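You operate a simulated robot arm through the tools that you are given. There is no shell and no other tool. Be economical: measure what you need, move in short steps, check, and stop when the job is done.

Carry out the task below with a simulated robot arm. There is one attempt and no reset: what you move stays moved.

Task
Put things in order on the top of the mending desk. At the end: the blue rubber roller stands where the orange paste weight stood; the grey paste weight stands where the yellow polishing pad stood; the orange paste weight is in the pink storage box; the yellow polishing pad stands on top of the small green book (marked "RIVERS"); whatever was shut is shut again. Leave all else as you found it, and nothing knocked over.

Only the result counts: the job must be done as asked and must still hold three seconds after the hand-in. Knocking over, shifting, dropping, spilling or breaking anything else fails it.

Robot
A 7-joint arm with a two-finger parallel gripper, fixed in place. Base frame: the origin is at the foot of the arm, x ahead of it, y to its left, z up; the work surface is at about z = 760. Readings come in mm, degrees, newtons and seconds.
With the tool pointing down near the work surface it reaches from about 300 to 700 mm from the base axis. Its first joint turns from -66.0 to 66.0 degrees. Payload 1.57 kg.
The tool frame sits at the grasp point between the pads (the TCP): z along the fingers, y along the line on which they close. The tips reach 30 mm beyond it. The gripper opens to 110 mm. The fingers are 24 mm wide and 12 mm thick; the gripper's body (48 by 112 mm) begins 78 mm behind the TCP.
Orientation is that of the tool frame in the base frame, as a unit quaternion [w, x, y, z]. With the fingers straight down and closing along the base's y, the tool's x points along the base's -x, its y along +y and its z along -z.

Tools
- The arm moves only by the tool arm_command. Its argument "deltas" is a list of rows, each an object (a shift or turn left out is 0, a gripper value left out holds the last) with "linear": the shift along the base's x, y, z in m, a list of three; "rot": the turn, a rotation vector about the base's x, y, z in degrees, a list of three; "grip": the opening, from 0 (shut) to 1 (fully open). In form: [{"linear": [tx, ty, tz], "rot": [ax, ay, az], "grip": grip}, ...]. A call has 1 to 12 rows; each row shifts and turns the commanded pose from where the row before left it. Each row takes 0.2 s and may step no farther than 50 mm and 8.6 degrees from the row before; otherwise, or with a gripper value out of range, the whole call is refused. Where a pose cannot be reached the arm comes as near as it can. A force on the tool above 40 N (or 10 N above the force at the start of the call, whichever is more), or a blocked arm, ends the call early, and 0.2 s more pass. Each finger travels about 108 mm/s and halts on what it meets, pressing with about 23 N; the grip force reading is that of the motor and also rises with nothing between the fingers. The clock runs only during rows and for 0.2 s after the last one: add rows that do not move to give the fingers time. The reply holds the time, the measured pose of the TCP, the force on the tool along the base axes, the opening and the grip force, in the units named above and with some noise.
- Cameras (640 x 400 px; columns grow to the right, rows downward): "scene" is fixed at [176.3, -400.8, 1386.6]; the picture's right is [0.70, -0.71, 0.00], its down [-0.52, -0.51, -0.68] and it looks along [0.49, 0.48, -0.73] (base axes); focal length 346 px, centre (320, 200). "wrist" rides on the gripper at [-36, 0, -80] in the tool frame; the picture's right is [0.00, -1.00, 0.00], its down [0.97, 0.00, -0.24] and it looks along [0.24, 0.00, 0.97] (tool axes); focal length 218 px, centre (320, 200).
- snapshot(camera): a new picture of that camera. The clock stands still meanwhile.
- probe_pixels(camera, pixels): for up to 12 pixels [column, row] of the newest picture of that camera ("zoom" is the newest enlarged one), the place [x, y, z] in the base frame of the surface seen there, good to about 3 mm, but the place of the scene camera against the robot may be out by one fixed shift of up to 12 mm in any direction. The clock stands still meanwhile.
- zoom(camera, box): a new picture of the part [left, top, right, bottom] of that camera's present view, enlarged. The clock stands still meanwhile.
- sign_off(): hands the job in; it is judged then, once.

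Keep the steps short. Do not move on a guess: measure, check each grasp and each placing, and mend mistakes. In all there are 80 turns and 34 pictures (those below and enlarged ones count). Leave the gripper open and the arm clear of the work at the hand-in unless told otherwise, and finish with a single line.

The tools are called after "Emit:" as a command line: name --argument value ..., lists and objects as JSON in quotes. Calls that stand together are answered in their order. arm_command: Moves the arm, as the interface text tells. Its arguments: {"type":"object","properties":{"deltas":{"type":"array"}},"required":["deltas"]} The other tools are called the same way: snapshot (camera) takes a picture; probe_pixels (camera, pixels) gives the place of the surface under pixels of a picture; zoom (camera, box) takes an enlarged picture of a part of a camera's view; sign_off () hands the job in.

At the start:

```text
clock: 0.0
tool_pos: [389.9, -169.2, 1072.9]
tool_rot: [0.0, 0.0, 1.0, 0.0]
wrist_force: [-1.0, 1.0, -0.2]
opening: 109.9
grasp_force: 0.1
```

scene: 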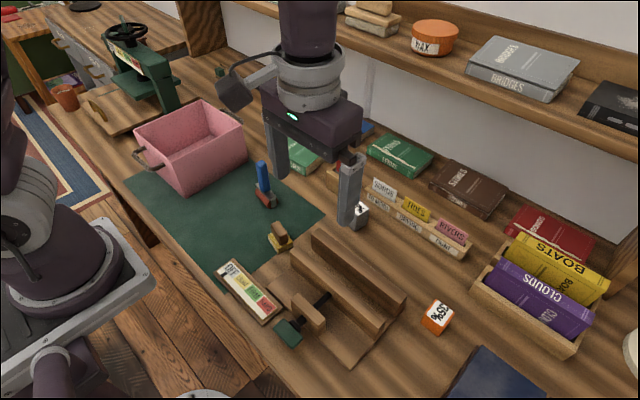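
wrist: 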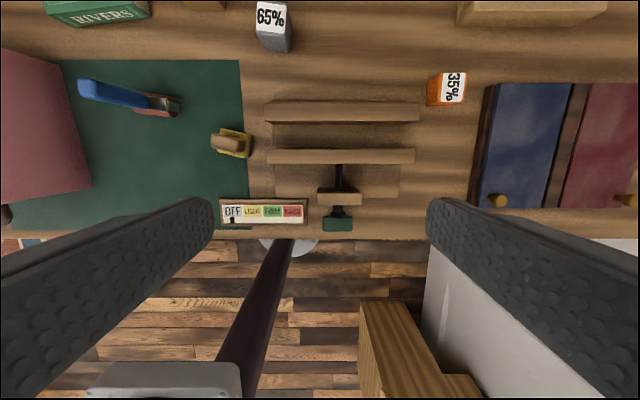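

I see the pink box, the roller, the pad, two weights and possibly two green books. I'll enlarge the scene to tell them apart.

Emit:
zoom --camera "scene" --box '[230, 110, 470, 260]'

Emit:
probe_pixels --camera "wrist" --pixels '[[97, 12], [272, 18], [274, 45], [436, 90], [453, 88], [228, 145], [110, 92], [165, 104], [240, 134], [300, 25], [60, 150], [180, 200]]'

Emit:
probe_pixels --camera "scene" --pixels '[[400, 152], [308, 155], [362, 208], [358, 219], [438, 312], [432, 325], [280, 230], [280, 245], [262, 170], [266, 200], [190, 160], [215, 115]]'

```text
2.67 times, centred on (350, 185) of scene
```

zoom: 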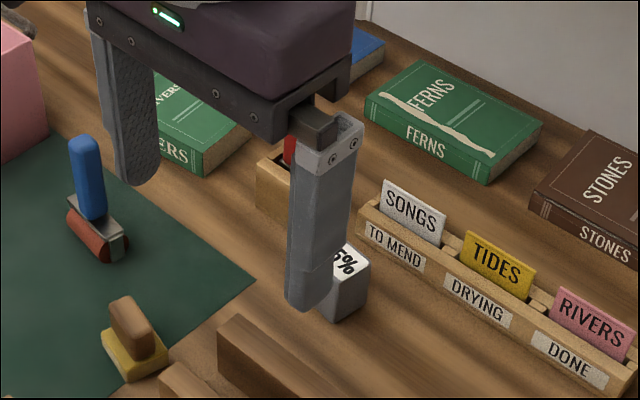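

```text
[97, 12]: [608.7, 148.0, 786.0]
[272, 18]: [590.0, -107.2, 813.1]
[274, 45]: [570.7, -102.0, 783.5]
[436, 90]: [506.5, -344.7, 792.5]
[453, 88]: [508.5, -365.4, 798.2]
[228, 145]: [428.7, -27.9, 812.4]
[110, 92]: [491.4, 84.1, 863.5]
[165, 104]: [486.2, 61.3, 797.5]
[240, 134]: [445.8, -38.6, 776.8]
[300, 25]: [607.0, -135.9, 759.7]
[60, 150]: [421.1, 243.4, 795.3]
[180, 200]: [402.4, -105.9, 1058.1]
```

```text
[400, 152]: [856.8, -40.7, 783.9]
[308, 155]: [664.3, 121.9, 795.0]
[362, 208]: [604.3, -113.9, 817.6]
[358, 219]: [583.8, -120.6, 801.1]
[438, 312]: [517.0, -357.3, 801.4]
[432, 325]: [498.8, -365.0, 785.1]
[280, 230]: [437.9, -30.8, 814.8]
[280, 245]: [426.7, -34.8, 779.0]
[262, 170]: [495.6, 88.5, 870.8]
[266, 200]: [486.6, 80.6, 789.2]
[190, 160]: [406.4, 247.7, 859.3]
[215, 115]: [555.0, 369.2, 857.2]
```

The target is the green book marked RIVERS at about (640, 140); the other green book is FERNS. Next I check the pink box for a lid, then the right side with the orange weight.

Emit:
zoom --camera "scene" --box '[110, 70, 350, 220]'

Emit:
zoom --camera "scene" --box '[360, 220, 640, 395]'

Emit:
probe_pixels --camera "scene" --pixels '[[200, 102], [135, 135], [182, 150], [243, 123], [188, 188], [245, 150], [200, 140], [180, 135], [220, 130]]'

```text
2.67 times, centred on (230, 145) of scene
```

zoom: 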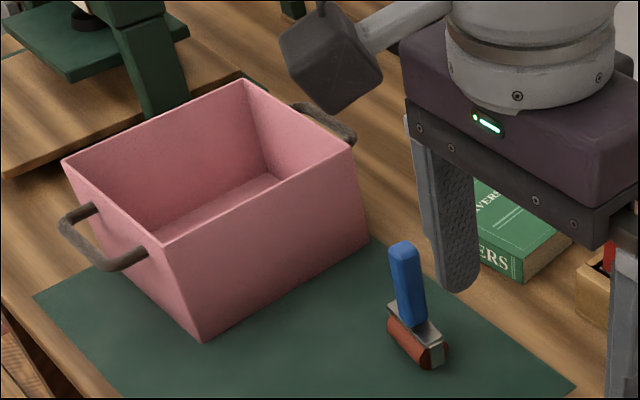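

```text
2.29 times, centred on (500, 308) of scene
```

zoom: 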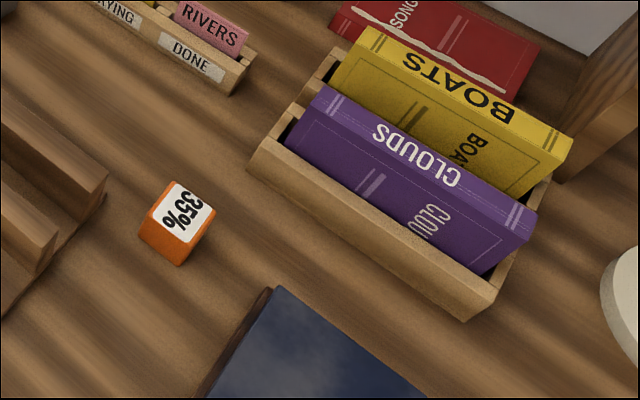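

```text
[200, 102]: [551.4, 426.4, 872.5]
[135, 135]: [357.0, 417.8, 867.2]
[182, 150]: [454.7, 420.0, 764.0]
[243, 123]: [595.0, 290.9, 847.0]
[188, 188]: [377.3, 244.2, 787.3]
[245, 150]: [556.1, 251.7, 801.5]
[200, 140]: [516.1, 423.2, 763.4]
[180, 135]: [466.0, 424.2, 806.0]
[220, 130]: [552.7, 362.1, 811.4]
```

The pink box is open with nothing to unshut. I start with the orange weight near (507, -357): I go above it for a close wrist view.

Emit:
arm_command --deltas '[{"linear": [0.023, -0.037, -0.022]}, {"linear": [0.023, -0.037, -0.022]}, {"linear": [0.023, -0.037, -0.022]}, {"linear": [0.023, -0.037, -0.022]}, {"linear": [0.025, -0.04, -0.025]}, {}]'

Emit:
snapshot --camera "wrist"

Emit:
snapshot --camera "scene"

```text
refused: row 5 steps farther than a row can; nothing moved
```

```text
28 pictures are left
```

wrist: 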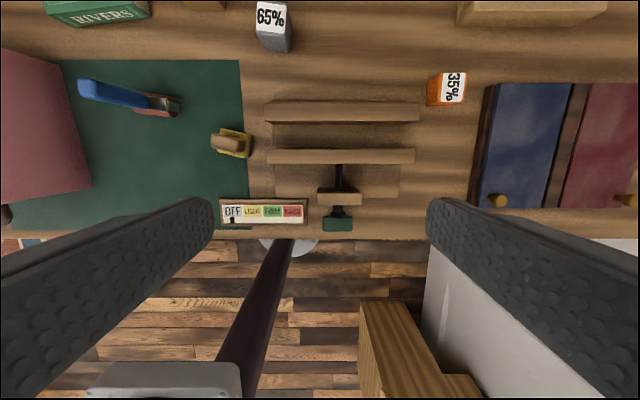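

```text
27 pictures are left
```

scene: 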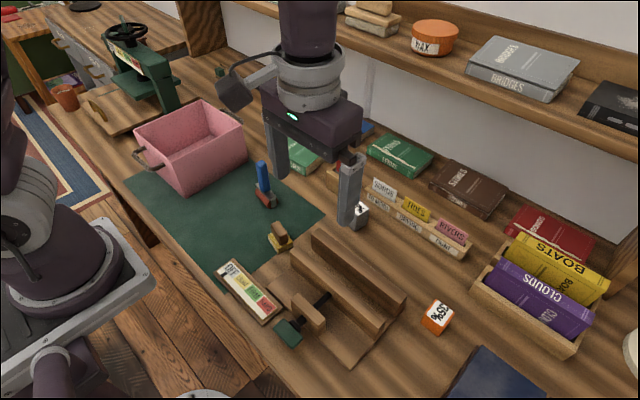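

The last row was slightly too long (53 mm); I repeat it with shorter steps.

Emit:
arm_command --deltas '[{"linear": [0.02, -0.031, -0.019]}, {"linear": [0.02, -0.031, -0.019]}, {"linear": [0.02, -0.031, -0.019]}, {"linear": [0.02, -0.031, -0.019]}, {"linear": [0.02, -0.032, -0.019]}, {"linear": [0.017, -0.032, -0.018]}, {}, {}]'

```text
clock: 1.8
tool_pos: [506.3, -356.4, 959.4]
tool_rot: [0.0, 0.0, 1.0, 0.0]
wrist_force: [-0.2, -0.4, 0.2]
opening: 110.3
grasp_force: 0.1
```

Arrived above the orange weight; now I look.

Emit:
snapshot --camera "wrist"

Emit:
snapshot --camera "scene"

```text
26 pictures are left
```

wrist: 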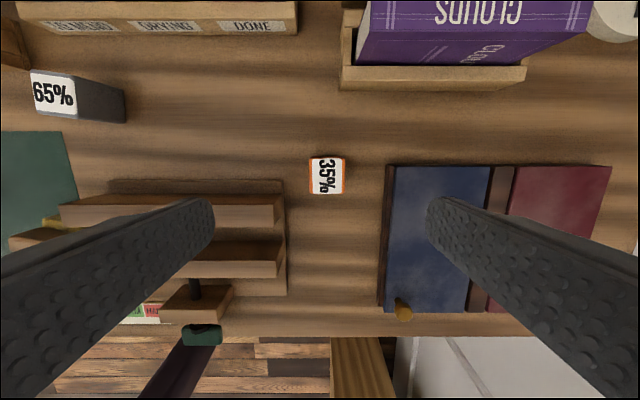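

```text
25 pictures are left
```

scene: 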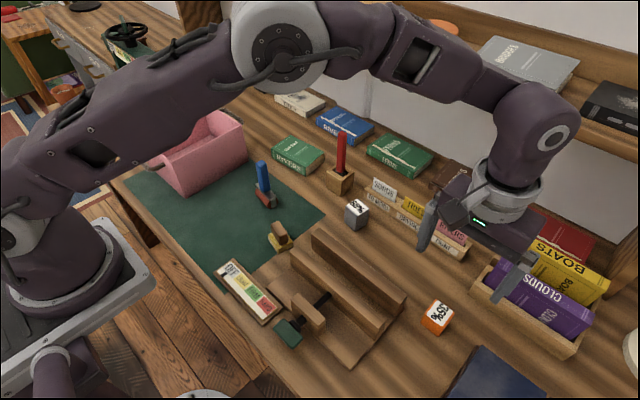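

The orange weight's top is at columns 310–344, rows 157–194, nearly square to the axes. I measure its edges, and the other items in the clear scene picture.

Emit:
probe_pixels --camera "wrist" --pixels '[[312, 162], [342, 160], [342, 190], [313, 191], [327, 175], [300, 175], [388, 175], [282, 185], [355, 85]]'

Emit:
probe_pixels --camera "scene" --pixels '[[437, 300], [453, 312], [436, 324], [423, 313], [437, 313], [297, 148], [277, 150], [304, 168], [322, 153], [298, 138], [340, 170], [342, 140]]'

Emit:
zoom --camera "scene" --box '[240, 120, 400, 260]'

```text
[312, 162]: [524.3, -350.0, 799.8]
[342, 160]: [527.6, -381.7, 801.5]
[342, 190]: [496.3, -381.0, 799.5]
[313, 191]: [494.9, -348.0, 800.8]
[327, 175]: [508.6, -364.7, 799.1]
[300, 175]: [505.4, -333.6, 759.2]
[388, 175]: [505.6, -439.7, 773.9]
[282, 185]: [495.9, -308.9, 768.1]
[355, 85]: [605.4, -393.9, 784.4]
```

```text
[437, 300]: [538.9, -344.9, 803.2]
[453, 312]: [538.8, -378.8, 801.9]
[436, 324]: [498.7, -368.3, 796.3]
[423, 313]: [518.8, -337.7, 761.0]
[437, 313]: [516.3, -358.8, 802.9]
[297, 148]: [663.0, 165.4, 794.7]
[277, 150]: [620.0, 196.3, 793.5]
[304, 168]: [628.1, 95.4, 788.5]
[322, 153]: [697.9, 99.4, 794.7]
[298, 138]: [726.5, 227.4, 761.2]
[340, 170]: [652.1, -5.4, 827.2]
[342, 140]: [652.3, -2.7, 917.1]
```

```text
2.86 times, centred on (320, 190) of scene
```

zoom: 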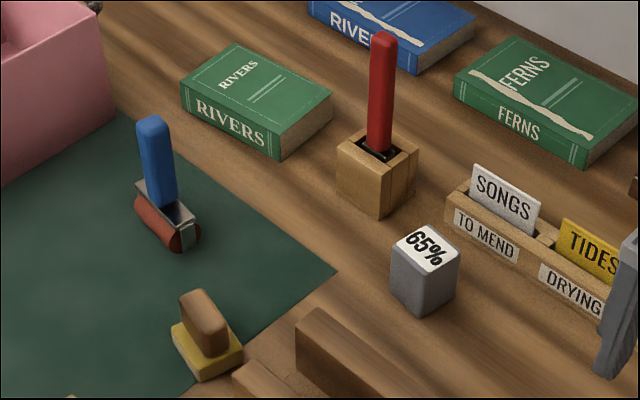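

Orange weight: centre about (510, -365), top z 800, about 36 mm wide. The blue book's edge is at y -440, so I narrow the gripper to 60 mm and descend to TCP z 795.

Emit:
arm_command --deltas '[{"linear": [0.004, -0.0085, 0], "grip": 0.55}, {"linear": [0, 0, -0.04]}, {"linear": [0, 0, -0.04]}, {"linear": [0, 0, -0.04]}, {"linear": [0, 0, -0.025]}, {"linear": [0, 0, -0.019]}, {}, {}]'

```text
clock: 3.6
tool_pos: [509.7, -366.5, 797.8]
tool_rot: [-0.001, 0.0, 1.0, 0.0]
wrist_force: [-0.1, 0.6, -0.1]
opening: 60.7
grasp_force: 0.1
```

Down at z 798, no contact. Now I close on the weight.

Emit:
arm_command --deltas '[{"linear": [0, 0, -0.002], "grip": 0.25}, {"grip": 0.2}, {"grip": 0.2}, {}]'

```text
clock: 4.6
tool_pos: [512.0, -366.1, 794.6]
tool_rot: [0.001, 0.001, 1.0, -0.001]
wrist_force: [-1.1, 3.0, 22.9]
opening: 39.8
grasp_force: 22.5
```

Held at 39.8 mm with 22.5 N. I lift straight up and check.

Emit:
arm_command --deltas '[{"linear": [0, 0, 0.01]}, {"linear": [0, 0, 0.04]}, {"linear": [0, 0, 0.045]}, {"linear": [0, 0, 0.045]}, {"linear": [0, 0, 0.045]}, {"linear": [0, 0, 0.02]}, {}]'

```text
clock: 6.2
tool_pos: [513.5, -364.0, 999.2]
tool_rot: [0.0, 0.0, 1.0, -0.001]
wrist_force: [0.4, -1.2, -1.3]
opening: 39.7
grasp_force: 23.2
```

Held firmly, z 999. I carry it left toward the box centre near (452, 335), well above everything.

Emit:
arm_command --deltas '[{"linear": [-0.004, 0.047, 0]}, {"linear": [-0.004, 0.047, 0]}, {"linear": [-0.004, 0.047, 0]}, {"linear": [-0.004, 0.047, 0]}, {"linear": [-0.004, 0.047, 0]}, {"linear": [-0.004, 0.047, 0]}, {"linear": [-0.004, 0.047, 0]}, {"linear": [-0.004, 0.047, 0]}, {"linear": [-0.004, 0.047, 0]}, {"linear": [-0.004, 0.047, 0]}, {"linear": [-0.004, 0.047, 0]}, {"linear": [-0.004, 0.047, 0]}]'

Emit:
arm_command --deltas '[{"linear": [-0.004, 0.047, 0]}, {"linear": [-0.004, 0.047, 0]}, {"linear": [-0.004, 0.041, 0]}, {}, {}]'

Emit:
snapshot --camera "wrist"

```text
clock: 8.8
tool_pos: [463.5, 197.1, 999.2]
tool_rot: [0.0, 0.001, 1.0, 0.0]
wrist_force: [-1.0, 0.3, -2.0]
opening: 39.6
grasp_force: 23.4
```

```text
clock: 10.0
tool_pos: [451.2, 336.3, 997.6]
tool_rot: [0.0, -0.001, 1.0, 0.0]
wrist_force: [0.0, 0.1, -1.5]
opening: 39.7
grasp_force: 23.0
```

```text
23 pictures are left
```

wrist: 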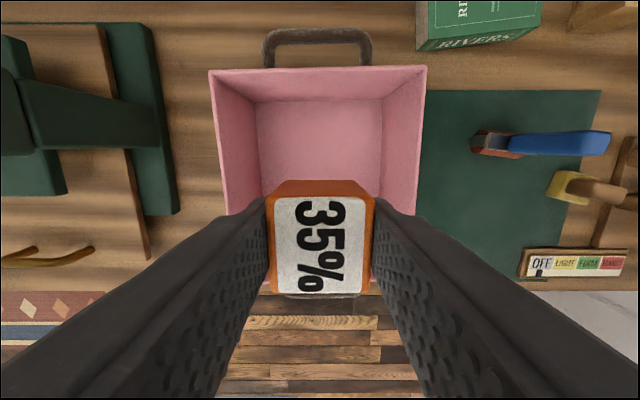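

The box is seen from above, aligned with the axes, with the weight held over it. I measure the rim and floor.

Emit:
probe_pixels --camera "wrist" --pixels '[[320, 140], [265, 105], [375, 105], [320, 71], [215, 130], [421, 130], [250, 130], [390, 130], [375, 287], [320, 104], [465, 42], [500, 140]]'

```text
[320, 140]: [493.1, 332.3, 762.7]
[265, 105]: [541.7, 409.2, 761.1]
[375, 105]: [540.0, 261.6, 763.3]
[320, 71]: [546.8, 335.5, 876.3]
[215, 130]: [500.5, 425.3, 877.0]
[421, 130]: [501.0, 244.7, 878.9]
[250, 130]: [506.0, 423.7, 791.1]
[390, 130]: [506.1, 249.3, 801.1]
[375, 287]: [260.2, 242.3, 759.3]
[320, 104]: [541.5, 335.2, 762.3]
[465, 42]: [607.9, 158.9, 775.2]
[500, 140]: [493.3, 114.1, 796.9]
```

Floor z is 763, the inside spans y 250–420. I lower to TCP z about 799 in the middle.

Emit:
arm_command --deltas '[{"linear": [0.005, 0, -0.045]}, {"linear": [0, 0, -0.045]}, {"linear": [0, 0, -0.045]}, {"linear": [0, 0, -0.035]}, {"linear": [0, 0, -0.018]}, {"linear": [0, 0, -0.008]}, {}, {}]'

```text
clock: 11.8
tool_pos: [454.6, 334.1, 802.5]
tool_rot: [-0.001, 0.0, 1.0, 0.0]
wrist_force: [0.7, 0.0, -0.5]
opening: 40.0
grasp_force: 22.9
```

Weight about 3–5 mm above the floor. I lower until contact, then open to 65 mm.

Emit:
arm_command --deltas '[{"linear": [0, 0, -0.003]}, {"linear": [0, 0, -0.002]}, {}, {"grip": 0.45}, {"grip": 0.6}, {}]'

Emit:
arm_command --deltas '[{"linear": [0, 0, 0.045]}, {"linear": [0, 0, 0.045]}, {"linear": [0, 0, 0.045]}, {"linear": [0, 0, 0.045]}, {}]'

Emit:
snapshot --camera "wrist"

```text
clock: 13.2
tool_pos: [456.7, 333.1, 798.2]
tool_rot: [0.0, 0.0, 1.0, 0.0]
wrist_force: [0.3, -0.7, -0.1]
opening: 66.1
grasp_force: 0.0
```

```text
clock: 14.4
tool_pos: [456.9, 334.9, 977.3]
tool_rot: [-0.001, 0.0, 1.0, 0.0]
wrist_force: [0.6, -0.4, 0.2]
opening: 65.9
grasp_force: 0.0
```

```text
22 pictures are left
```

wrist: 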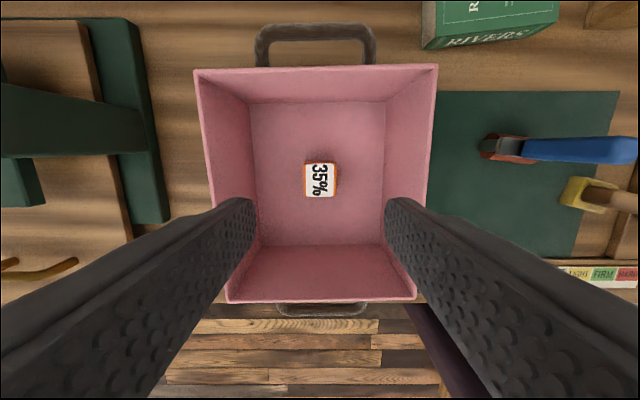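

The orange weight stands upright in the box. Next, the roller near (490, 75); I move above it.

Emit:
arm_command --deltas '[{"linear": [0.004, -0.043, 0.008]}, {"linear": [0.004, -0.043, 0.008]}, {"linear": [0.004, -0.043, 0.008]}, {"linear": [0.004, -0.043, 0]}, {"linear": [0.004, -0.043, 0]}, {"linear": [0.004, -0.043, 0]}, {}, {}]'

Emit:
snapshot --camera "wrist"

Emit:
zoom --camera "scene" --box '[230, 140, 310, 220]'

```text
clock: 16.2
tool_pos: [483.5, 74.3, 1002.3]
tool_rot: [0.0, 0.001, 1.0, 0.001]
wrist_force: [-1.2, 0.3, 0.4]
opening: 65.8
grasp_force: 0.2
```

```text
21 pictures are left
```

wrist: 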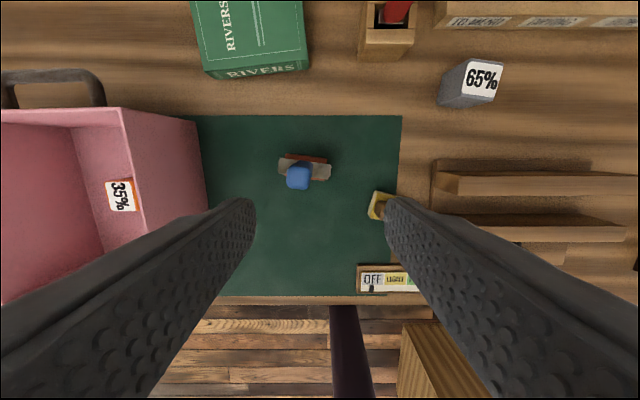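

```text
5.00 times, centred on (270, 180) of scene
```

zoom: 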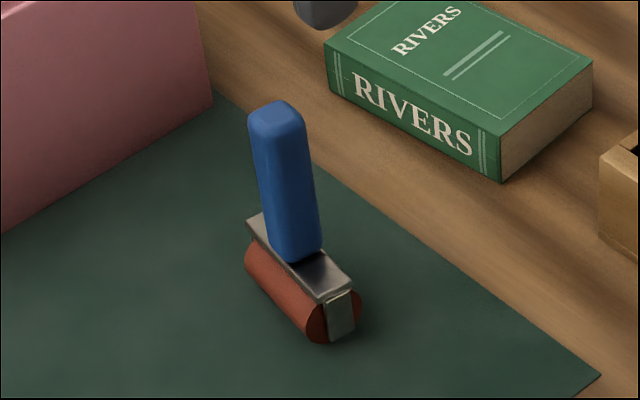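

The roller's blue handle stands upright (top at about (298,178) in the wrist picture) on a frame running nearly along y. I measure.

Emit:
probe_pixels --camera "wrist" --pixels '[[298, 181], [289, 180], [308, 180], [298, 187], [298, 174], [284, 169], [325, 174], [281, 162], [328, 163], [327, 180], [305, 158]]'

Emit:
zoom --camera "wrist" --box '[260, 140, 350, 210]'

```text
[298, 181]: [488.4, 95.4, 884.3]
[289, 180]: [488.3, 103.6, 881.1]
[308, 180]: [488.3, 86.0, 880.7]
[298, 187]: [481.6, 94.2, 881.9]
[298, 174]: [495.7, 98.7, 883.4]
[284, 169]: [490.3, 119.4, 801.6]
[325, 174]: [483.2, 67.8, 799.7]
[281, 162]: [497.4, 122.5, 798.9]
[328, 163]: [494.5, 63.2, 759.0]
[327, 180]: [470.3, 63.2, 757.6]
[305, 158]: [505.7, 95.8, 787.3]
```

```text
5.71 times, centred on (305, 175) of wrist
```

zoom: 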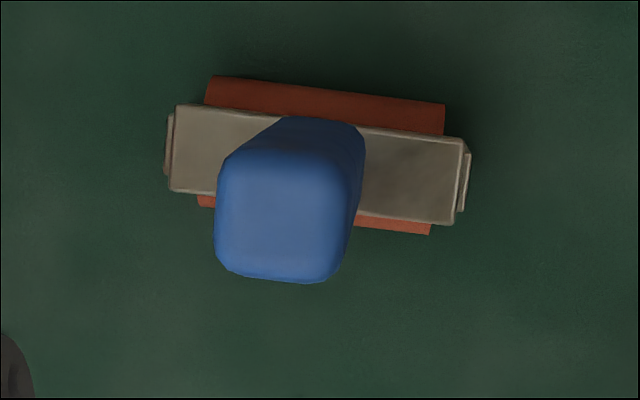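

The handle is centred at (488, 95), top 884, frame top 800, turned about -7° about z. I turn by -7° and come down round the handle to TCP z 847.

Emit:
arm_command --deltas '[{"linear": [0.005, 0.021, 0], "rot": [0, 0, -7.2]}, {}, {"linear": [0, 0, -0.04]}, {"linear": [0, 0, -0.04]}, {"linear": [0, 0, -0.04]}, {"linear": [0, 0, -0.035]}, {}, {}]'

```text
clock: 18.0
tool_pos: [486.2, 96.0, 846.8]
tool_rot: [0.0, 0.062, 0.998, 0.0]
wrist_force: [0.7, 0.3, 0.4]
opening: 66.0
grasp_force: 0.2
```

In place, no contact. I close on the handle.

Emit:
arm_command --deltas '[{"linear": [0.001, 0, 0], "grip": 0.3}, {"grip": 0.1}, {"grip": 0.1}, {"grip": 0.1}, {}]'

```text
clock: 19.2
tool_pos: [486.7, 95.6, 847.9]
tool_rot: [0.0, 0.063, 0.998, 0.0]
wrist_force: [-1.6, -2.2, 1.8]
opening: 21.7
grasp_force: 23.4
```

Gripped at 21.7 mm. I lift slowly and check.

Emit:
arm_command --deltas '[{"linear": [0, 0, 0.008]}, {"linear": [0, 0, 0.02]}, {"linear": [0, 0, 0.03]}, {"linear": [0, 0, 0.04]}, {"linear": [0, 0, 0.04]}, {}, {}]'

Emit:
snapshot --camera "scene"

```text
clock: 20.8
tool_pos: [488.7, 94.5, 985.5]
tool_rot: [0.0, 0.064, 0.998, 0.0]
wrist_force: [0.3, 0.3, -1.6]
opening: 21.8
grasp_force: 22.5
```

```text
18 pictures are left
```

scene: 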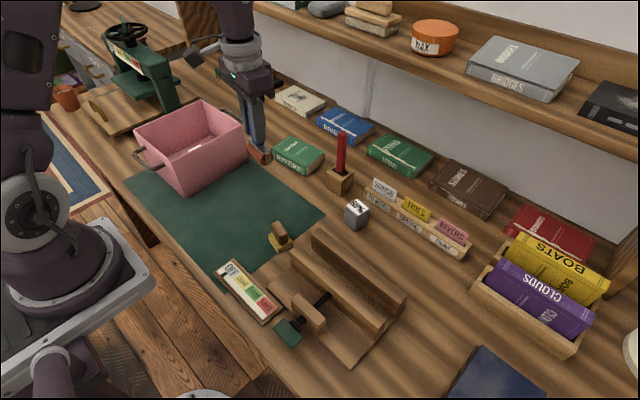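

Roller hangs upright in the grip. I carry it to above (510, -365), turning it back to square.

Emit:
arm_command --deltas '[{"linear": [0.002, -0.046, 0]}, {"linear": [0.002, -0.046, 0]}, {"linear": [0.002, -0.046, 0], "rot": [0, 0, 2]}, {"linear": [0.002, -0.046, 0], "rot": [0, 0, 2]}, {"linear": [0.002, -0.046, 0], "rot": [0, 0, 2]}, {"linear": [0.002, -0.046, 0], "rot": [0, 0, 1.2]}, {"linear": [0.002, -0.046, 0]}, {"linear": [0.002, -0.046, 0]}, {"linear": [0.003, -0.046, 0]}, {"linear": [0.003, -0.045, 0]}, {}, {}]'

Emit:
snapshot --camera "wrist"

```text
clock: 23.4
tool_pos: [508.1, -364.8, 984.1]
tool_rot: [0.0, 0.0, 1.0, -0.001]
wrist_force: [-0.3, 0.6, -1.7]
opening: 21.5
grasp_force: 23.0
```

```text
17 pictures are left
```

wrist: 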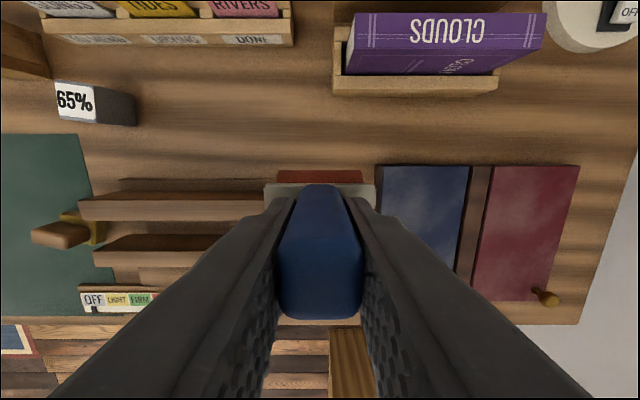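

Clear spot below. I lower to about 3 mm above the desk, with x +2 mm.

Emit:
arm_command --deltas '[{"linear": [0.002, 0, -0.04]}, {"linear": [0, 0, -0.04]}, {"linear": [0, 0, -0.03]}, {"linear": [0, 0, -0.017]}, {"linear": [0, 0, -0.007]}, {}, {}]'

Emit:
arm_command --deltas '[{"linear": [0, 0, -0.002]}, {}, {"linear": [0, 0, -0.001]}, {}]'

```text
clock: 25.0
tool_pos: [511.2, -364.2, 851.5]
tool_rot: [0.0, 0.001, 1.0, 0.0]
wrist_force: [0.0, -0.4, -2.5]
opening: 21.8
grasp_force: 22.8
```

```text
clock: 26.0
tool_pos: [509.7, -362.8, 848.1]
tool_rot: [0.0, 0.0, 1.0, 0.0]
wrist_force: [0.4, 0.8, -3.1]
opening: 22.0
grasp_force: 23.0
```

Still hanging freely (force z about -2 to -3 N). I creep down in 1 mm steps for contact.

Emit:
arm_command --deltas '[{"linear": [0, 0, -0.001]}, {}, {}]'

Emit:
arm_command --deltas '[{"linear": [0, 0, -0.001]}, {}, {}]'

```text
clock: 26.8
tool_pos: [510.3, -363.3, 847.7]
tool_rot: [0.0, 0.0, 1.0, -0.001]
wrist_force: [-0.9, 0.6, 2.3]
opening: 21.9
grasp_force: 23.2
```

```text
clock: 27.6
tool_pos: [509.4, -364.2, 847.6]
tool_rot: [0.001, -0.001, 1.0, -0.001]
wrist_force: [-3.9, 2.1, 24.1]
opening: 22.0
grasp_force: 22.8
```

Firm contact (24 N). I ease up 1 mm and open.

Emit:
arm_command --deltas '[{"linear": [0, 0, 0.001]}, {}, {"grip": 0.3}, {"grip": 0.5}, {}]'

Emit:
arm_command --deltas '[{"linear": [0, 0, 0.03]}, {"linear": [0, 0, 0.045]}, {"linear": [0, 0, 0.045]}, {"linear": [0, 0, 0.04]}, {}]'

Emit:
snapshot --camera "wrist"

```text
clock: 28.8
tool_pos: [510.2, -363.3, 847.6]
tool_rot: [0.0, 0.0, 1.0, 0.0]
wrist_force: [0.1, -0.2, 0.2]
opening: 54.9
grasp_force: 0.1
```

```text
clock: 30.0
tool_pos: [509.9, -360.6, 1007.2]
tool_rot: [0.0, 0.0, 1.0, 0.0]
wrist_force: [0.7, -0.3, 0.0]
opening: 55.6
grasp_force: 0.1
```

```text
16 pictures are left
```

wrist: 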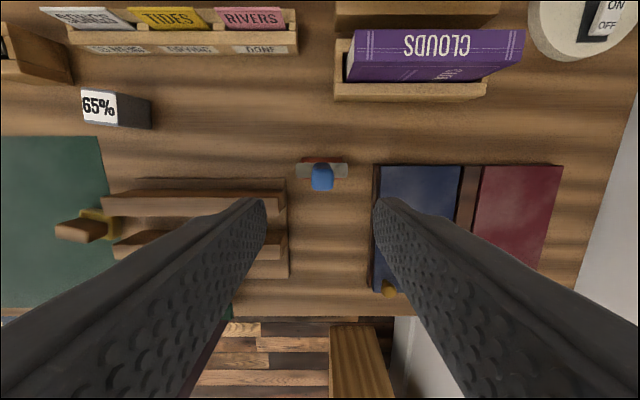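

The roller stands upright; I check its position and then go above the pad near (432, -30).

Emit:
probe_pixels --camera "wrist" --pixels '[[322, 181], [300, 170], [345, 170], [322, 173]]'

Emit:
arm_command --deltas '[{"linear": [-0.008, 0.041, -0.005]}, {"linear": [-0.008, 0.041, -0.005]}, {"linear": [-0.008, 0.041, -0.005]}, {"linear": [-0.008, 0.041, -0.005]}, {"linear": [-0.008, 0.041, -0.005]}, {"linear": [-0.008, 0.041, -0.005]}, {"linear": [-0.008, 0.041, -0.005]}, {"linear": [-0.008, 0.043, -0.005]}, {}, {}]'

Emit:
snapshot --camera "wrist"

Emit:
zoom --camera "wrist" --box '[270, 130, 370, 210]'

```text
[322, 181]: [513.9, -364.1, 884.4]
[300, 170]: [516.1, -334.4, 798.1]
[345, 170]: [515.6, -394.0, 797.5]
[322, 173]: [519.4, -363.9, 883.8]
```

```text
clock: 32.2
tool_pos: [445.8, -33.9, 967.0]
tool_rot: [0.0, 0.0, 1.0, 0.001]
wrist_force: [0.5, 0.0, -0.5]
opening: 54.7
grasp_force: 0.1
```

```text
15 pictures are left
```

wrist: 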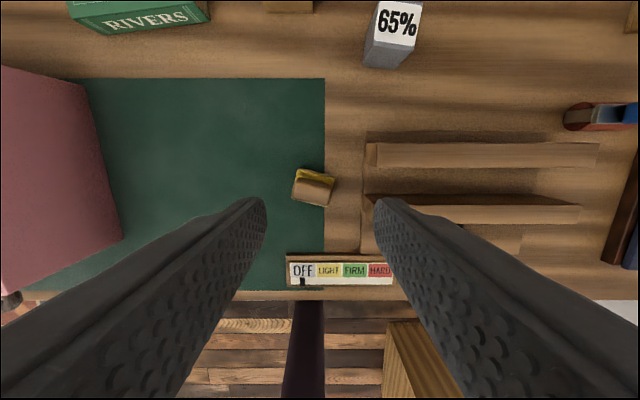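

```text
5.00 times, centred on (320, 170) of wrist
```

zoom: 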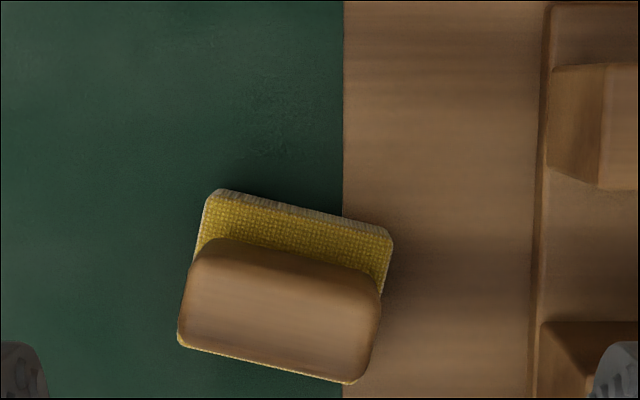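

Roller sits about (514, -364), fine. The pad: yellow base with a wooden grip, turned about 12°. I measure it in the enlarged view.

Emit:
probe_pixels --camera "zoom" --pixels '[[220, 200], [385, 235], [207, 225], [385, 260], [195, 340], [340, 375], [280, 315], [220, 265], [370, 300], [200, 335], [345, 360], [300, 225]]'

Emit:
probe_pixels --camera "wrist" --pixels '[[378, 155], [373, 35], [395, 20], [410, 35], [380, 50], [345, 190], [160, 20], [160, 5], [384, 6]]'

```text
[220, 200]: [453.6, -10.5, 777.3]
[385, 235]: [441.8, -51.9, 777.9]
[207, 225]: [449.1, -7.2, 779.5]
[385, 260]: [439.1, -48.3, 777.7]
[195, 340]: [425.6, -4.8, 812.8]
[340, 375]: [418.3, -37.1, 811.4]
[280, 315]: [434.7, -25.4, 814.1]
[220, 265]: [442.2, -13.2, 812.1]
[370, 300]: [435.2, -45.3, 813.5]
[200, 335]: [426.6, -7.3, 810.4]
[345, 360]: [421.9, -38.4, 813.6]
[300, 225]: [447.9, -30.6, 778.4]
```

```text
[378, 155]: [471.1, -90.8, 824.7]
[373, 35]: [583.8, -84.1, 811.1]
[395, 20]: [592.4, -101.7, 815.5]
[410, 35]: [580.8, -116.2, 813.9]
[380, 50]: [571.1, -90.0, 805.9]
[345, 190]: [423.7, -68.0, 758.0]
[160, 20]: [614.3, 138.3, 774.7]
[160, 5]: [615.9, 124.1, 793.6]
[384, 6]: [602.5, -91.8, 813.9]
```

Pad: centre about (433, -26), wooden grip top z 813, yellow base top 778, turned about -13°. I turn the hand by -13° in two rows and come down to TCP z 813 with tips above the base.

Emit:
arm_command --deltas '[{"linear": [-0.006, 0.004, 0], "rot": [0, 0, -6.5], "grip": 0.6}, {"linear": [-0.0065, 0.0045, 0], "rot": [0, 0, -6.5]}, {"linear": [0, 0, -0.04]}, {"linear": [0, 0, -0.04]}, {"linear": [0, 0, -0.04]}, {"linear": [0, 0, -0.022]}, {}, {}]'

Emit:
zoom --camera "wrist" --box '[220, 180, 420, 320]'

```text
clock: 34.0
tool_pos: [434.3, -25.5, 825.3]
tool_rot: [0.0, 0.113, 0.994, 0.001]
wrist_force: [0.1, 0.0, -0.4]
opening: 65.8
grasp_force: 0.0
```

```text
2.86 times, centred on (320, 250) of wrist
```

zoom: 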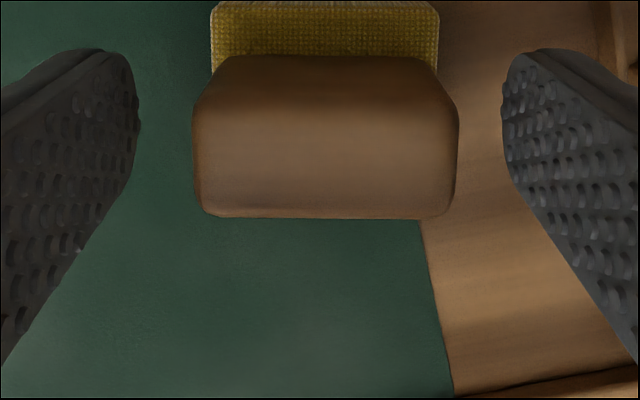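

Aligned and centred. I lower 12 mm and close.

Emit:
arm_command --deltas '[{"linear": [0, 0, -0.011]}, {}, {"grip": 0.4}, {"grip": 0.2}, {}, {}]'

```text
clock: 35.4
tool_pos: [434.1, -25.6, 815.1]
tool_rot: [-0.001, 0.114, 0.994, 0.0]
wrist_force: [0.4, 0.9, 0.2]
opening: 43.0
grasp_force: 23.5
```

Gripped at 43 mm. I lift and move to above (600, 140), squaring the hand, to view the RIVERS book.

Emit:
arm_command --deltas '[{"linear": [0, 0, 0.01]}, {"linear": [0, 0, 0.04]}, {"linear": [0, 0, 0.045]}, {"linear": [0, 0, 0.045]}, {"linear": [0.028, 0.028, 0.005], "rot": [0, 0, 6.5]}, {"linear": [0.028, 0.028, 0], "rot": [0, 0, 6.5]}, {"linear": [0.028, 0.028, 0]}, {"linear": [0.028, 0.028, 0]}, {"linear": [0.028, 0.028, 0]}, {"linear": [0.026, 0.026, 0]}, {}, {}]'

Emit:
snapshot --camera "wrist"

```text
clock: 38.0
tool_pos: [598.1, 140.2, 959.8]
tool_rot: [0.0, 0.0, 1.0, 0.0]
wrist_force: [-0.6, -0.1, -0.3]
opening: 42.9
grasp_force: 23.1
```

```text
12 pictures are left
```

wrist: 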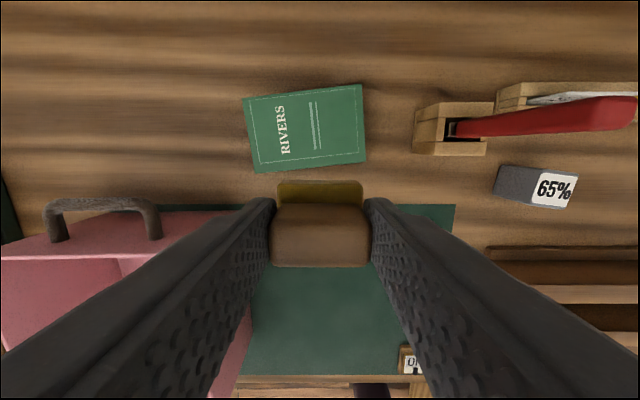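

The book's top is visible at columns 245–365, rows 85–170. I measure it.

Emit:
probe_pixels --camera "wrist" --pixels '[[247, 101], [359, 88], [362, 148], [257, 162], [307, 126], [307, 145], [257, 170], [362, 158], [450, 130], [620, 105], [590, 95]]'

```text
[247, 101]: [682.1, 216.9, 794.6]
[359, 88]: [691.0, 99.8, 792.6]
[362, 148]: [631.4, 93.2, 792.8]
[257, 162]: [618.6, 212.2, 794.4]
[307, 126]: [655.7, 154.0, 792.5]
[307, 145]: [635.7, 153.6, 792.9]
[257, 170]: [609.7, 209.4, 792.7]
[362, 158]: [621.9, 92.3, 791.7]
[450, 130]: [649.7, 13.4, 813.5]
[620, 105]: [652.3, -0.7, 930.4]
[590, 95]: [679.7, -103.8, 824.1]
```

Book centre is (651, 154), top 793. I move over it and lower to TCP 853 (pad bottom about 5 mm above).

Emit:
arm_command --deltas '[{"linear": [0.026, 0.007, 0]}, {"linear": [0.026, 0.007, 0]}, {}, {"linear": [0, 0, -0.04]}, {"linear": [0, 0, -0.04]}, {"linear": [0, 0, -0.025]}, {}, {}]'

```text
clock: 39.8
tool_pos: [652.8, 155.0, 853.4]
tool_rot: [-0.001, 0.0, 1.0, 0.0]
wrist_force: [-0.5, 0.0, 0.4]
opening: 42.7
grasp_force: 23.5
```

I creep down to contact.

Emit:
arm_command --deltas '[{"linear": [0, 0, -0.002]}, {}, {"linear": [0, 0, -0.001]}, {}, {"linear": [0, 0, -0.001]}, {}]'

Emit:
arm_command --deltas '[{"linear": [0, 0, -0.001]}, {}, {}]'

```text
clock: 41.2
tool_pos: [651.4, 154.8, 850.0]
tool_rot: [0.0, 0.0, 1.0, 0.001]
wrist_force: [0.0, -0.1, -0.4]
opening: 42.9
grasp_force: 22.9
```

```text
clock: 42.0
tool_pos: [652.2, 155.6, 849.5]
tool_rot: [0.0, 0.0, 1.0, -0.001]
wrist_force: [0.9, 0.4, -0.2]
opening: 43.0
grasp_force: 23.0
```

No contact yet at 849.5; I continue.

Emit:
arm_command --deltas '[{"linear": [0, 0, -0.001]}, {}, {}]'

Emit:
arm_command --deltas '[{"linear": [0, 0, -0.001]}, {}, {}]'

```text
clock: 42.8
tool_pos: [651.5, 154.7, 848.0]
tool_rot: [0.0, 0.0, 1.0, 0.0]
wrist_force: [-0.7, -0.7, 3.6]
opening: 43.0
grasp_force: 22.8
```

```text
clock: 43.6
tool_pos: [652.0, 155.5, 848.9]
tool_rot: [0.0, 0.0, 1.0, 0.001]
wrist_force: [-3.9, -0.5, 20.2]
opening: 42.8
grasp_force: 22.7
```

Contact at about 848. I ease up 1 mm, open, and rise.

Emit:
arm_command --deltas '[{"linear": [0, 0, 0.001]}, {}, {"grip": 0.5}, {"grip": 0.6}, {}, {"linear": [0, 0, 0.03]}, {"linear": [0, 0, 0.04]}, {"linear": [0, 0, 0.04]}, {"linear": [-0.03, -0.01, 0.02]}, {}]'

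Emit:
snapshot --camera "wrist"

```text
clock: 45.8
tool_pos: [620.8, 144.2, 978.0]
tool_rot: [0.0, -0.001, 1.0, 0.0]
wrist_force: [-0.3, 0.7, 0.4]
opening: 66.0
grasp_force: 0.2
```

```text
11 pictures are left
```

wrist: 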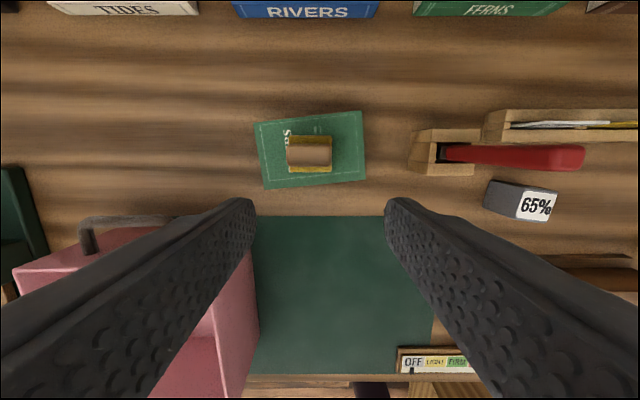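

The pad stands centred on the book. Now the grey weight near (587, -105); I go round in front of the tall red tool.

Emit:
arm_command --deltas '[{"linear": [-0.035, -0.01, 0.01]}, {"linear": [-0.035, -0.02, 0.01]}, {"linear": [0, -0.045, 0]}, {"linear": [0, -0.045, 0]}, {"linear": [0, -0.045, 0]}, {"linear": [0.01, -0.045, 0]}, {"linear": [0.01, -0.04, 0]}, {"linear": [0.005, 0, -0.03]}, {}, {}]'

Emit:
snapshot --camera "wrist"

Emit:
zoom --camera "wrist" --box '[270, 110, 370, 190]'

```text
clock: 48.0
tool_pos: [576.4, -105.9, 967.8]
tool_rot: [0.0, 0.0, 1.0, 0.0]
wrist_force: [1.3, -0.8, -0.4]
opening: 66.1
grasp_force: 0.1
```

```text
10 pictures are left
```

wrist: 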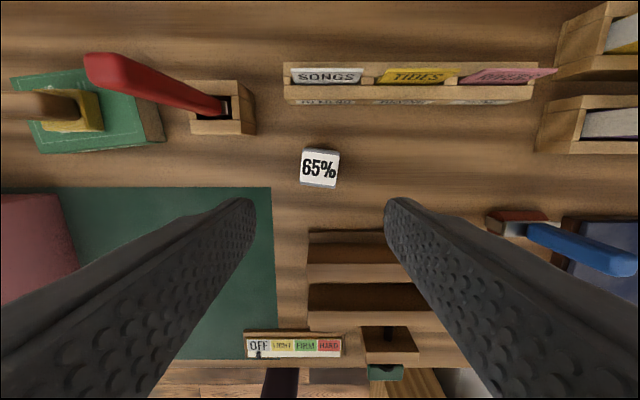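

```text
5.00 times, centred on (320, 150) of wrist
```

zoom: 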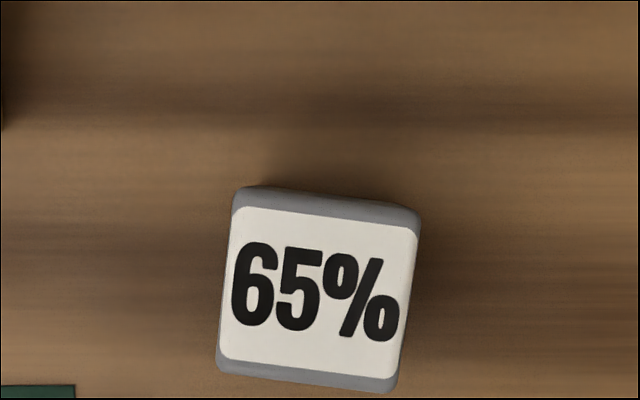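

The grey weight's top is in view, turned about -6.5°. I measure it and its neighbours.

Emit:
probe_pixels --camera "zoom" --pixels '[[240, 212], [415, 232], [392, 375], [225, 355], [318, 290], [318, 380], [330, 200]]'

Emit:
probe_pixels --camera "wrist" --pixels '[[290, 92], [320, 240], [250, 115], [105, 65], [312, 232]]'

```text
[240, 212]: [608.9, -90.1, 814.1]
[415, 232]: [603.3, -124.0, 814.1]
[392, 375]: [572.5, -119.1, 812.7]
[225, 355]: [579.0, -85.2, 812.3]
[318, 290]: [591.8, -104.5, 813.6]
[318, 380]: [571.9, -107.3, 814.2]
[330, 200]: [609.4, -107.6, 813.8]
```

```text
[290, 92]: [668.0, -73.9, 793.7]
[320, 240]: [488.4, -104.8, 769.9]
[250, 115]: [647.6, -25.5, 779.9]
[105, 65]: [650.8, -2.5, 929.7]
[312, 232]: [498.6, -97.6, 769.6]
```

Centre (591, -105), top 814, 37 mm wide. I turn -6.7° and descend to TCP 800.

Emit:
arm_command --deltas '[{"linear": [0.0145, 0.001, 0], "rot": [0, 0, -6.7]}, {}, {"linear": [0, 0, -0.045]}, {"linear": [0, 0, -0.045]}, {"linear": [0, 0, -0.04]}, {"linear": [0, 0, -0.025]}, {"linear": [0, 0, -0.013]}, {}, {}]'

Emit:
arm_command --deltas '[{"grip": 0.4}, {"grip": 0.2}, {"grip": 0.2}, {}]'

```text
clock: 50.0
tool_pos: [591.6, -104.2, 800.4]
tool_rot: [0.0, 0.058, 0.998, 0.0]
wrist_force: [-0.8, -0.4, 0.9]
opening: 66.0
grasp_force: 0.1
```

```text
clock: 51.0
tool_pos: [591.4, -104.0, 800.5]
tool_rot: [0.0, 0.058, 0.998, 0.0]
wrist_force: [0.5, -0.8, 0.9]
opening: 39.9
grasp_force: 23.2
```

Gripped at 39.9 mm. I lift and carry it to above (433, -26), clear of the red tool and wooden jig.

Emit:
arm_command --deltas '[{"linear": [0, 0, 0.01]}, {"linear": [0, 0, 0.04]}, {"linear": [0, 0, 0.045]}, {"linear": [0, 0, 0.045]}, {"linear": [-0.039, 0.019, 0]}, {"linear": [-0.039, 0.019, 0]}, {"linear": [-0.04, 0.02, 0]}, {"linear": [-0.04, 0.02, 0]}, {"rot": [0, 0, -6.3]}, {}, {}]'

Emit:
snapshot --camera "wrist"

```text
clock: 53.4
tool_pos: [432.7, -24.3, 940.1]
tool_rot: [0.0, 0.113, 0.994, 0.0]
wrist_force: [0.7, -0.3, -2.2]
opening: 39.9
grasp_force: 22.9
```

```text
8 pictures are left
```

wrist: 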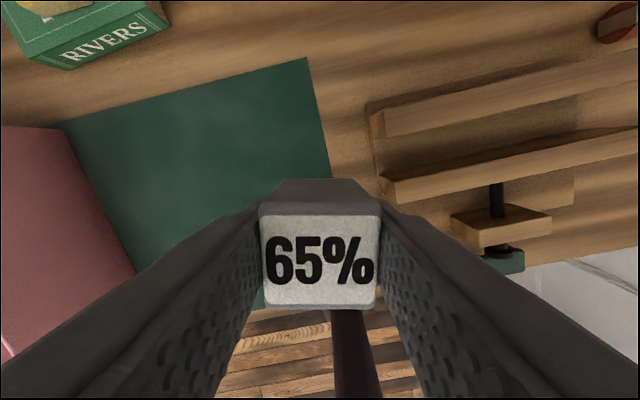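

The weight is over the pad's old place. I shift 2 mm right and lower to about 4 mm above.

Emit:
arm_command --deltas '[{"linear": [0, -0.0015, -0.045]}, {"linear": [0, 0, -0.045]}, {"linear": [0, 0, -0.03]}, {"linear": [0, 0, -0.015]}, {}, {}]'

Emit:
arm_command --deltas '[{"linear": [0, 0, -0.002]}, {}, {"linear": [0, 0, -0.001]}, {}]'

Emit:
arm_command --deltas '[{"linear": [0, 0, -0.001]}, {}, {}]'

```text
clock: 54.8
tool_pos: [431.8, -28.0, 805.1]
tool_rot: [0.001, 0.114, 0.994, 0.001]
wrist_force: [-0.9, 0.2, -1.4]
opening: 39.9
grasp_force: 22.9
```

```text
clock: 55.8
tool_pos: [432.5, -28.4, 802.5]
tool_rot: [0.0, 0.113, 0.994, 0.0]
wrist_force: [-0.4, -1.4, -2.7]
opening: 39.7
grasp_force: 23.2
```

```text
clock: 56.6
tool_pos: [432.6, -28.2, 800.6]
tool_rot: [0.0, 0.113, 0.994, -0.001]
wrist_force: [0.3, -0.1, -1.3]
opening: 39.6
grasp_force: 23.3
```

Still no clear contact at 800.6; one more mm.

Emit:
arm_command --deltas '[{"linear": [0, 0.001, -0.001]}, {}, {}]'

```text
clock: 57.4
tool_pos: [432.5, -27.9, 800.2]
tool_rot: [0.001, 0.114, 0.994, 0.0]
wrist_force: [-2.5, -10.5, 23.6]
opening: 39.8
grasp_force: 22.9
```

Contact. I ease up 1 mm, open to 66 mm, and rise.

Emit:
arm_command --deltas '[{"linear": [0, 0, 0.001]}, {}, {"grip": 0.5}, {"grip": 0.6}, {}, {"linear": [0, 0, 0.03]}, {"linear": [0, 0, 0.045]}, {"linear": [0, 0, 0.045]}, {"linear": [0, 0, 0.045]}, {"rot": [0, 0, 6.5], "grip": 1.0}, {"rot": [0, 0, 6.5]}, {}]'

Emit:
snapshot --camera "wrist"

```text
clock: 60.0
tool_pos: [430.9, -26.8, 966.6]
tool_rot: [0.0, -0.001, 1.0, 0.0]
wrist_force: [0.4, 0.5, 0.7]
opening: 109.7
grasp_force: 0.1
```

```text
7 pictures are left
```

wrist: 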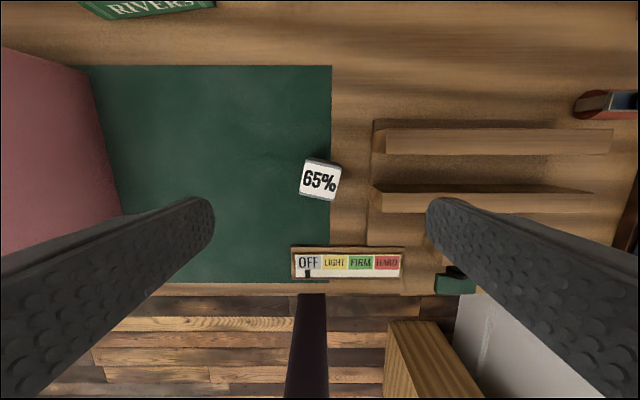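

The grey weight stands upright. I check its place, then raise the arm clear and take a last overall look.

Emit:
probe_pixels --camera "wrist" --pixels '[[306, 164], [340, 170], [333, 198], [301, 192], [320, 181]]'

Emit:
arm_command --deltas '[{"linear": [-0.01, -0.03, 0.035]}, {"linear": [-0.01, -0.03, 0.035]}, {"linear": [-0.01, -0.03, 0.035]}, {"linear": [-0.01, -0.03, 0]}, {}, {}]'

Emit:
snapshot --camera "scene"

Emit:
snapshot --camera "wrist"

```text
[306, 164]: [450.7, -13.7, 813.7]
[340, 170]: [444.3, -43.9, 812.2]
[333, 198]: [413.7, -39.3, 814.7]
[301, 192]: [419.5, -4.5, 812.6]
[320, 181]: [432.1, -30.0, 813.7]
```

```text
clock: 61.4
tool_pos: [393.1, -144.8, 1071.5]
tool_rot: [0.0, 0.0, 1.0, 0.0]
wrist_force: [-0.5, -0.4, 0.1]
opening: 109.8
grasp_force: 0.1
```

```text
6 pictures are left
```

scene: 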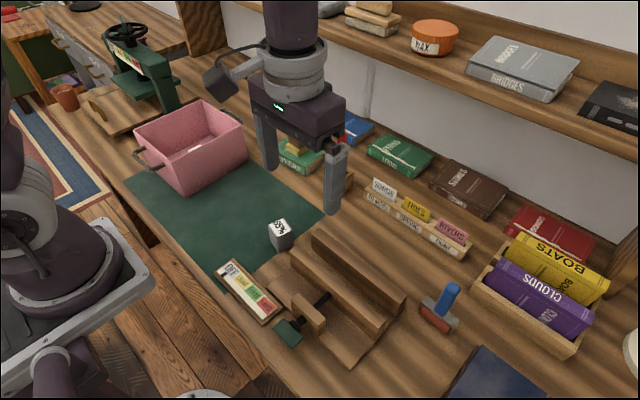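

```text
5 pictures are left
```

wrist: 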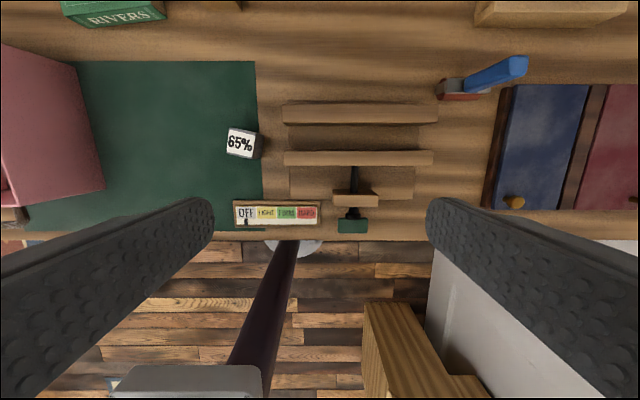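

All four items are in place: roller at the orange weight's spot, grey weight at (432, -26), orange weight in the box, and pad on the green RIVERS book. The arm is clear and the gripper open, so I hand in.

Emit:
sign_off

```text
The job is handed in.
```

The job is done and handed in: the roller, grey weight, orange weight and yellow pad are each where you asked, nothing was knocked over, and nothing had to be opened or shut.
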